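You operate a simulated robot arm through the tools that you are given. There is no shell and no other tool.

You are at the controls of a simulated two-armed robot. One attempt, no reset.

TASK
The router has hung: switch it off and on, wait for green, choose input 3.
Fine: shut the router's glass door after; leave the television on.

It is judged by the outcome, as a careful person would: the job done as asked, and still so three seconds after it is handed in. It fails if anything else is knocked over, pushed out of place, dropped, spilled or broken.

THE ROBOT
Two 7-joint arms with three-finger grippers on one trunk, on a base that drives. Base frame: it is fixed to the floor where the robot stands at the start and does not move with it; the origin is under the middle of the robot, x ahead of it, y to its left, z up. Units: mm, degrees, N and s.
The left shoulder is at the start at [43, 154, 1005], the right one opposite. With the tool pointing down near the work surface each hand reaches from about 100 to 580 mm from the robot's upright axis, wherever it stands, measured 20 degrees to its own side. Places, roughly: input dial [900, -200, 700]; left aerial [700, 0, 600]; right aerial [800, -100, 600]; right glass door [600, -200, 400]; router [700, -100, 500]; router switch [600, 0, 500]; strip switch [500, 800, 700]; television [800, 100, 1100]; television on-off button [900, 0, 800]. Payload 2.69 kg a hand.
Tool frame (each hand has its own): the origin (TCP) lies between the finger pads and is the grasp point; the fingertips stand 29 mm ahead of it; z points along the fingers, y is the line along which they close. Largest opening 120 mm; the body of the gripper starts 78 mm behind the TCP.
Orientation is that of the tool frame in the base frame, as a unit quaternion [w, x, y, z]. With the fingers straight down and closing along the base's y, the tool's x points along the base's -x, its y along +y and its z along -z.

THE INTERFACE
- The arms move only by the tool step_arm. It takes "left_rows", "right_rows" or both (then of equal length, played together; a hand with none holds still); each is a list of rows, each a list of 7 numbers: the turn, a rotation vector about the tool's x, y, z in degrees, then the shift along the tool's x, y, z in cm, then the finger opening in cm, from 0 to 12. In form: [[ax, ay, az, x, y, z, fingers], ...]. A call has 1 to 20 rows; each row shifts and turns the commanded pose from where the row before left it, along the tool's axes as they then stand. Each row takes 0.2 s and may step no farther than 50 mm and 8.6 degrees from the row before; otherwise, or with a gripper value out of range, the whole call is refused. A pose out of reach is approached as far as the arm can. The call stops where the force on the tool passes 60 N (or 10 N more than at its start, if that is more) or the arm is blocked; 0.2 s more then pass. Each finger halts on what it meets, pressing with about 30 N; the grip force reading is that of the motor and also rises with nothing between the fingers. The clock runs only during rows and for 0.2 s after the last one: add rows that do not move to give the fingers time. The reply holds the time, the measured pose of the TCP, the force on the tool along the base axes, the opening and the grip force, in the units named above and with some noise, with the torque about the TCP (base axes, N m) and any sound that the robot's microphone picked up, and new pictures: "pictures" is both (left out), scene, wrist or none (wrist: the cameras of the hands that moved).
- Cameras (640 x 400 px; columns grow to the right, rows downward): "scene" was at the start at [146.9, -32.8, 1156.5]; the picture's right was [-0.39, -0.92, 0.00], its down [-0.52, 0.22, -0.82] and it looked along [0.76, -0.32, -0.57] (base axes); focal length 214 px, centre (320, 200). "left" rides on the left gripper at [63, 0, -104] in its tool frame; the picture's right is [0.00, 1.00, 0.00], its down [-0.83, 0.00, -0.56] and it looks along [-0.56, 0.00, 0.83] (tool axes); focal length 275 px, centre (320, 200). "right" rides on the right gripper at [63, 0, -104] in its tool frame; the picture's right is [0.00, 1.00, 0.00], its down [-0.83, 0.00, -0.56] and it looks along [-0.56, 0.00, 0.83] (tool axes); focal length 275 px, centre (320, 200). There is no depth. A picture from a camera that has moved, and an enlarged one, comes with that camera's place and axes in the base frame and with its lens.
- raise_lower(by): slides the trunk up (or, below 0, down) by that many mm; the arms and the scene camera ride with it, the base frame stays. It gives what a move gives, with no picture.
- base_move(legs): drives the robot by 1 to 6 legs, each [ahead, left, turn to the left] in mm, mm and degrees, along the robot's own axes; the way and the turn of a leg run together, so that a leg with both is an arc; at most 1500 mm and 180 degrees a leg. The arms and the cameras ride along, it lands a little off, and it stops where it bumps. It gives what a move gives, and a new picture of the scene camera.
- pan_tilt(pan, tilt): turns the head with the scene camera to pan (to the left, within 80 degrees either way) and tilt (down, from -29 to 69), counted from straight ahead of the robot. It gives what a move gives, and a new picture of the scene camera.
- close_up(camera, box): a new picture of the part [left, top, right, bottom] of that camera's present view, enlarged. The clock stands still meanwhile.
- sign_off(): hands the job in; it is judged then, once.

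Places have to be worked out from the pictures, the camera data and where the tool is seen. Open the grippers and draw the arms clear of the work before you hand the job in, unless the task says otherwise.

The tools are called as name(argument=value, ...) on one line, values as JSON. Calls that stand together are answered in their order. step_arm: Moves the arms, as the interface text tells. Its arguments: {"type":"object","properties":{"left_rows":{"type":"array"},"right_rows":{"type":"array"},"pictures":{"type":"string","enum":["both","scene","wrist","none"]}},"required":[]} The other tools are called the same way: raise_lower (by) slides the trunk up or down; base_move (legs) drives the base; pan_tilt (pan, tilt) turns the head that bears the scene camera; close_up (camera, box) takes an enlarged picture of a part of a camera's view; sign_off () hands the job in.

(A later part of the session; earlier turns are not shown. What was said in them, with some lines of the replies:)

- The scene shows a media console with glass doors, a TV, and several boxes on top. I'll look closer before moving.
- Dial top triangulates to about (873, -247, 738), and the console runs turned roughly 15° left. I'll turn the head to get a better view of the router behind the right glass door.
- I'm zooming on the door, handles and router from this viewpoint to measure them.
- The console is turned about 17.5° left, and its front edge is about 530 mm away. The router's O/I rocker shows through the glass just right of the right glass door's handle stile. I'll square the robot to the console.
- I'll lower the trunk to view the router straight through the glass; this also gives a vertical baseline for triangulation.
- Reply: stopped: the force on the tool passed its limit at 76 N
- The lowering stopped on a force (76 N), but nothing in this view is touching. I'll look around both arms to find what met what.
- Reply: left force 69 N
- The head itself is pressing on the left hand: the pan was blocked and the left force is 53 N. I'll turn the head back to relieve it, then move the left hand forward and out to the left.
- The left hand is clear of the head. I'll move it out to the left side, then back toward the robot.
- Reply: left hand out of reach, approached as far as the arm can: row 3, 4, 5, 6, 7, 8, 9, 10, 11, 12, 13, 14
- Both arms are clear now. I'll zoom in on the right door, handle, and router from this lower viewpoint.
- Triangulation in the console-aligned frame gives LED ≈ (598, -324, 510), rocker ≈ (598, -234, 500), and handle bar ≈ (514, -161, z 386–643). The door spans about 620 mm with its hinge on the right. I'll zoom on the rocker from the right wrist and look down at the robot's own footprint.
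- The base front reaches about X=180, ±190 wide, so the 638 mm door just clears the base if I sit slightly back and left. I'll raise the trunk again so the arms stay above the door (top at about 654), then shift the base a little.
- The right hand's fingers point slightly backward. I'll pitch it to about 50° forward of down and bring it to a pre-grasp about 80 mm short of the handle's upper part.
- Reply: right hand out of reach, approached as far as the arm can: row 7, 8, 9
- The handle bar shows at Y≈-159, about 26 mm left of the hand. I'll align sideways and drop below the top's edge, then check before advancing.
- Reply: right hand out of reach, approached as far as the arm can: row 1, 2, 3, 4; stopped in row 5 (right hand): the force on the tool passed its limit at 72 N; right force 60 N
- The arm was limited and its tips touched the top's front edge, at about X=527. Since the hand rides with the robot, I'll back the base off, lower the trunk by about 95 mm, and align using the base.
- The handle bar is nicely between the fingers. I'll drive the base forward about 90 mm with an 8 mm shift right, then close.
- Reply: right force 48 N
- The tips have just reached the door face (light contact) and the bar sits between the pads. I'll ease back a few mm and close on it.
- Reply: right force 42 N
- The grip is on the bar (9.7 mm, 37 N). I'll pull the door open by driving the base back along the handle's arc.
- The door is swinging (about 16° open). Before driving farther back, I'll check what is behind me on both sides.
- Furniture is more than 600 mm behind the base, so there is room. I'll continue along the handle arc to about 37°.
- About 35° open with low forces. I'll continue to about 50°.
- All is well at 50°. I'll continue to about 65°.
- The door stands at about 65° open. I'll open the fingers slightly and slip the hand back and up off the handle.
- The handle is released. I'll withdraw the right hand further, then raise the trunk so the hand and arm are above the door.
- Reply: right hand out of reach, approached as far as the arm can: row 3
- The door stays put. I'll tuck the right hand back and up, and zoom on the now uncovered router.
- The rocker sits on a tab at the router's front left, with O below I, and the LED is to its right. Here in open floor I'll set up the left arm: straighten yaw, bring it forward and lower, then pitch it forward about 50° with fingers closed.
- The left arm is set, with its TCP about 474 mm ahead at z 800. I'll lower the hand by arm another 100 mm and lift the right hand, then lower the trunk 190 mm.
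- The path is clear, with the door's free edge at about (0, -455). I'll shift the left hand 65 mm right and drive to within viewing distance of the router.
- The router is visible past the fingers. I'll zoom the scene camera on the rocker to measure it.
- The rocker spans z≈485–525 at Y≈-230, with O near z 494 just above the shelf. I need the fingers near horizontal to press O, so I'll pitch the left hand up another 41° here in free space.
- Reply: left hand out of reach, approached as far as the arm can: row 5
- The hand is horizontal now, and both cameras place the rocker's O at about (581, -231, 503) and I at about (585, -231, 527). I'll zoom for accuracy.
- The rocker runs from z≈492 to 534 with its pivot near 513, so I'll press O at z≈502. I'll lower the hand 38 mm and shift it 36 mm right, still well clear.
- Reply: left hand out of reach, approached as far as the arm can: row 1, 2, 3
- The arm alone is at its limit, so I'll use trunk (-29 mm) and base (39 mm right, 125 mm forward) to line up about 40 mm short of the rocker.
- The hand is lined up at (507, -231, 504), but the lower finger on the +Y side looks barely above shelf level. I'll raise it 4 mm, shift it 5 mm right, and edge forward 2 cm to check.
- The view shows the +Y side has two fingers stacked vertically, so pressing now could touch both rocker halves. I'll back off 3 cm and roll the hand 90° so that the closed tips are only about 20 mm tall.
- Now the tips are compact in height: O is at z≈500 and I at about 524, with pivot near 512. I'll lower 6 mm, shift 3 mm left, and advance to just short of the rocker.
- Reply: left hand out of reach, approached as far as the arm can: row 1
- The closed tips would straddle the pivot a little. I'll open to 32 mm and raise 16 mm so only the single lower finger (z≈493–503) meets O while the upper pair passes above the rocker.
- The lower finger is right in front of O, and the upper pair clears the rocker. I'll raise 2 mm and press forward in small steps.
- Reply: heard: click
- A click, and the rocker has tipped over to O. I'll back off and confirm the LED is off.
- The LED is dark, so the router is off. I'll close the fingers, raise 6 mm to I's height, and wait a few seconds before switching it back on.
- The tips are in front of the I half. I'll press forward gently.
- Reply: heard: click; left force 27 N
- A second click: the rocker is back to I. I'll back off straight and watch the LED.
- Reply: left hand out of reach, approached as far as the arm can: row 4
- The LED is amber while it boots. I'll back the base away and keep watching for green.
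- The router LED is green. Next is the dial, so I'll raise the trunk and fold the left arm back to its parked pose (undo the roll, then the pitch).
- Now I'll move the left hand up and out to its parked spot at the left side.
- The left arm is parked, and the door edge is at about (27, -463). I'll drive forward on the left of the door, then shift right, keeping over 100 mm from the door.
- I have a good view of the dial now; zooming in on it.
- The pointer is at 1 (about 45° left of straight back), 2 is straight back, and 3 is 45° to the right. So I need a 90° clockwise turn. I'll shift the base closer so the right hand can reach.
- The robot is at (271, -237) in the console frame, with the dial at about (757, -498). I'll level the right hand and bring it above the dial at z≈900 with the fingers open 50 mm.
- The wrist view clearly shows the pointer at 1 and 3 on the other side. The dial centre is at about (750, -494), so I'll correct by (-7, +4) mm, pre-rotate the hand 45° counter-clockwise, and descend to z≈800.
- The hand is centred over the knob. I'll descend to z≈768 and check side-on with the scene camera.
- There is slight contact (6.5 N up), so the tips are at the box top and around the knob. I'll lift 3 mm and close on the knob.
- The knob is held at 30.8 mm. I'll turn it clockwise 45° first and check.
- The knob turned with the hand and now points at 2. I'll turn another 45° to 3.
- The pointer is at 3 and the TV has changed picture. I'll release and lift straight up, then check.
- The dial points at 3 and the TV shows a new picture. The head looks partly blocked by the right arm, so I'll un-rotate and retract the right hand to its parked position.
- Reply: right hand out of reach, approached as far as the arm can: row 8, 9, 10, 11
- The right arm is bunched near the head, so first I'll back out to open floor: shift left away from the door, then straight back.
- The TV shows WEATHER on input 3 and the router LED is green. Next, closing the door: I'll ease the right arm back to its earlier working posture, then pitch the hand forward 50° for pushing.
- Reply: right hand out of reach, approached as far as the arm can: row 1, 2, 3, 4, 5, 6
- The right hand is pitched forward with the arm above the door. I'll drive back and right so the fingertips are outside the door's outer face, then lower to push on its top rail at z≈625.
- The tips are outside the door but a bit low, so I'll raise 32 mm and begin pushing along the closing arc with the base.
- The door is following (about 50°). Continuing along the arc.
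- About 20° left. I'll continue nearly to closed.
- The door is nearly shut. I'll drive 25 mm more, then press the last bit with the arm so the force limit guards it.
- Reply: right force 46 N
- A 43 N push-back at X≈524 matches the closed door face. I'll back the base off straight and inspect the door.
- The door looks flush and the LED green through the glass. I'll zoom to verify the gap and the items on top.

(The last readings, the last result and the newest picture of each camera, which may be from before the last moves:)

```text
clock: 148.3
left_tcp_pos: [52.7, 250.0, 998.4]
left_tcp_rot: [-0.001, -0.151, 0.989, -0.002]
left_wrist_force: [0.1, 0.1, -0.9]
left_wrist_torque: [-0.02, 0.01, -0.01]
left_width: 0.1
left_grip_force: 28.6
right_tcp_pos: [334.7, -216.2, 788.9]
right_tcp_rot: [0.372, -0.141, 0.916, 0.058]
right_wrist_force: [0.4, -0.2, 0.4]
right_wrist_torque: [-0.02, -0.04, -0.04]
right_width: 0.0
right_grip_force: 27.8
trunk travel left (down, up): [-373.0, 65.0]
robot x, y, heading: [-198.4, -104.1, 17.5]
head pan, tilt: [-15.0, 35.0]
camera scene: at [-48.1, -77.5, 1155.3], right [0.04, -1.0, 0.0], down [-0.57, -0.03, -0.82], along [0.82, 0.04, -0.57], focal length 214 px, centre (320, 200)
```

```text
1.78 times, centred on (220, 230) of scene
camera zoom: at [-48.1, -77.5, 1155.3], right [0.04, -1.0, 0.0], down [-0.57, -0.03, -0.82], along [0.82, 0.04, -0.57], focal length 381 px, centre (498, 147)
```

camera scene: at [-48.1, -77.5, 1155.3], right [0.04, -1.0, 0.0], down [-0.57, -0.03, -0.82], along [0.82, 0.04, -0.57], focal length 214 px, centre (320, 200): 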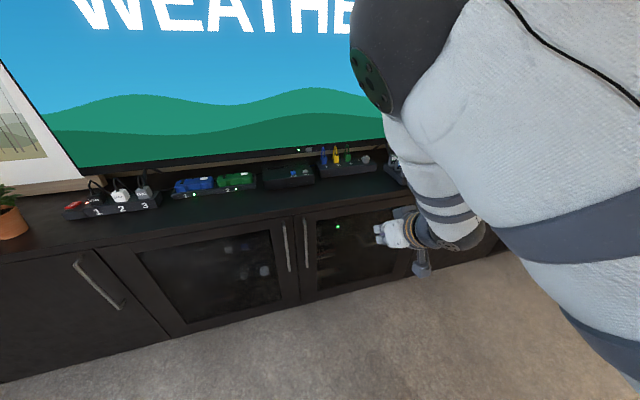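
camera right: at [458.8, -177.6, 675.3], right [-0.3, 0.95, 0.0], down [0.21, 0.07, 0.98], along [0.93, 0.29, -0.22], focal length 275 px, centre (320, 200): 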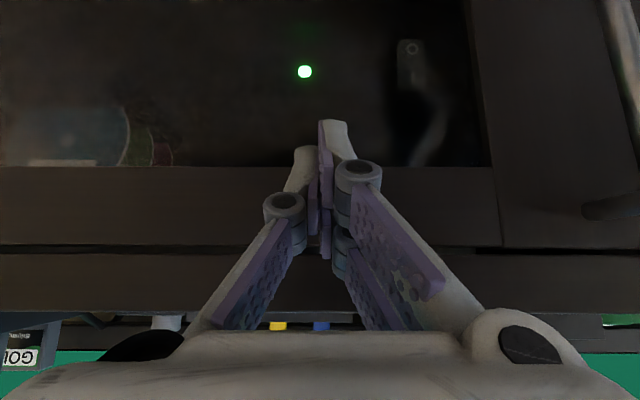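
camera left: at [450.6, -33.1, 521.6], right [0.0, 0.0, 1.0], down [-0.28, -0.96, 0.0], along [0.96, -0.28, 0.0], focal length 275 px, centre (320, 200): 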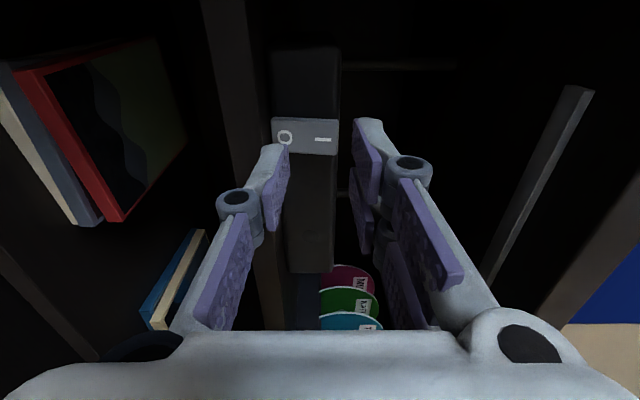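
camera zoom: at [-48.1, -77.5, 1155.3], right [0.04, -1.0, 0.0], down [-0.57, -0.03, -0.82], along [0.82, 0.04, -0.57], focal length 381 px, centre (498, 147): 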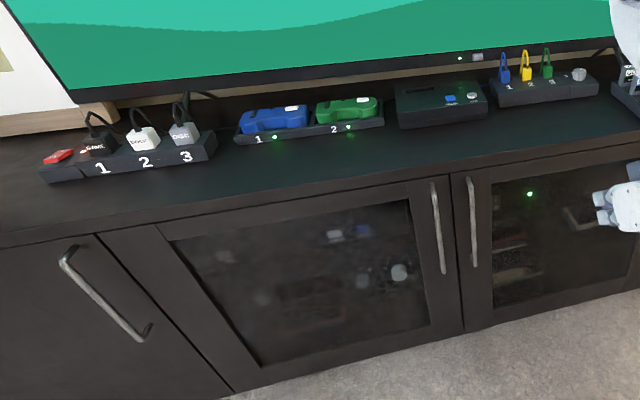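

The door is closed flush, the router shows green, the dial was left at 3, the TV is on, and nothing was displaced. I'll open both grippers in free space and let a moment pass.

step_arm(left_rows=[[0, 0, 0, 0, 0, 0, 4], [0, 0, 0, 0, 0, 0, 8], [0, 0, 0, 0, 0, 0, 10], [0, 0, 0, 0, 0, 0, 10], [0, 0, 0, 0, 0, 0, 10]], right_rows=[[0, 0, 0, 0, 0, -2, 4], [0, 0, 0, 0, 0, -2, 8], [0, 0, 0, 0, 0, 0, 10], [0, 0, 0, 0, 0, 0, 10], [0, 0, 0, 0, 0, 0, 10]], pictures="both")

```text
clock: 149.5
left_tcp_pos: [51.9, 250.4, 998.8]
left_tcp_rot: [-0.001, -0.151, 0.989, -0.002]
left_wrist_force: [0.1, 0.4, 0.7]
left_wrist_torque: [0.04, -0.01, -0.02]
left_width: 100.3
left_grip_force: 0.0
right_tcp_pos: [309.7, -224.9, 815.8]
right_tcp_rot: [0.371, -0.141, 0.916, 0.058]
right_wrist_force: [0.4, 1.2, -0.2]
right_wrist_torque: [0.04, -0.01, -0.01]
right_width: 100.3
right_grip_force: 0.0
trunk travel left (down, up): [-373.0, 65.0]
robot x, y, heading: [-196.0, -105.2, 17.5]
head pan, tilt: [-15.0, 35.0]
camera scene: at [-48.1, -77.5, 1155.3], right [0.04, -1.0, 0.0], down [-0.57, -0.03, -0.82], along [0.82, 0.04, -0.57], focal length 214 px, centre (320, 200)
camera right: at [198.1, -260.5, 848.8], right [-0.3, 0.95, 0.0], down [0.2, 0.07, 0.98], along [0.93, 0.3, -0.21], focal length 275 px, centre (320, 200)
camera left: at [-6.7, 232.3, 1103.1], right [-0.29, 0.96, 0.0], down [0.8, 0.25, 0.55], along [0.53, 0.16, -0.83], focal length 275 px, centre (320, 200)
```

scene: 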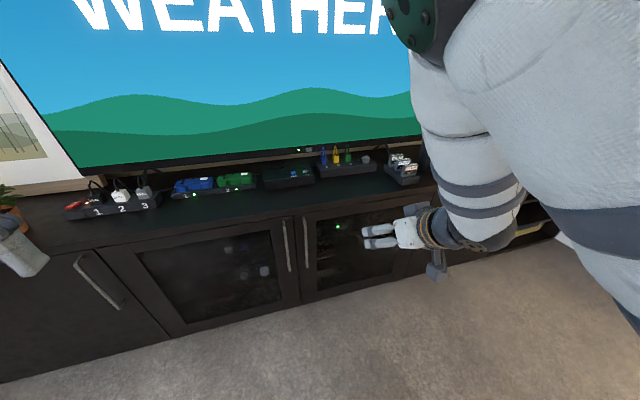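
right: 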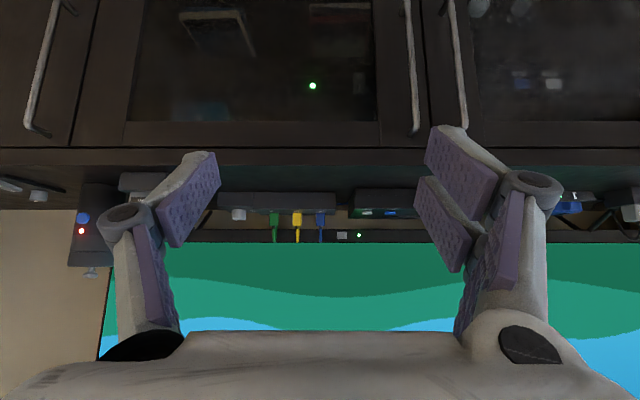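
left: 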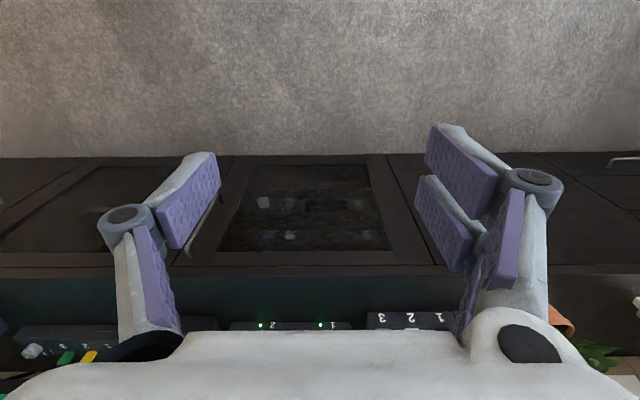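

The router is green, the dial is on 3 with the TV on and showing its picture, and the glass door is shut. The grippers are open and clear, so I'm handing in.

sign_off()

```text
The job is handed in.
```

The job is done and handed in. I switched the router off and on again, waited for its light to turn green, turned the input dial to 3, and shut the glass door.

- **Router:** I pressed the rocker to O and the light went out. I waited about 5 seconds before pressing it back to I. The light showed amber while it started up, then turned green and is still green through the glass.
- **Input:** The dial was on 1 and now points at 3. The TV stayed on throughout and now shows a "WEATHER" screen.
- **Door:** I pushed it until it met its stop. Afterwards it looked flush with the door beside it.
- **Bumps:** While lining up to open the door, the right fingertips pressed briefly against the console's front edge and the closed door. Earlier, my own head pressed on the left hand. Nothing in the final pictures looks moved, knocked over or damaged.

Both grippers are open and the arms are clear of the console.
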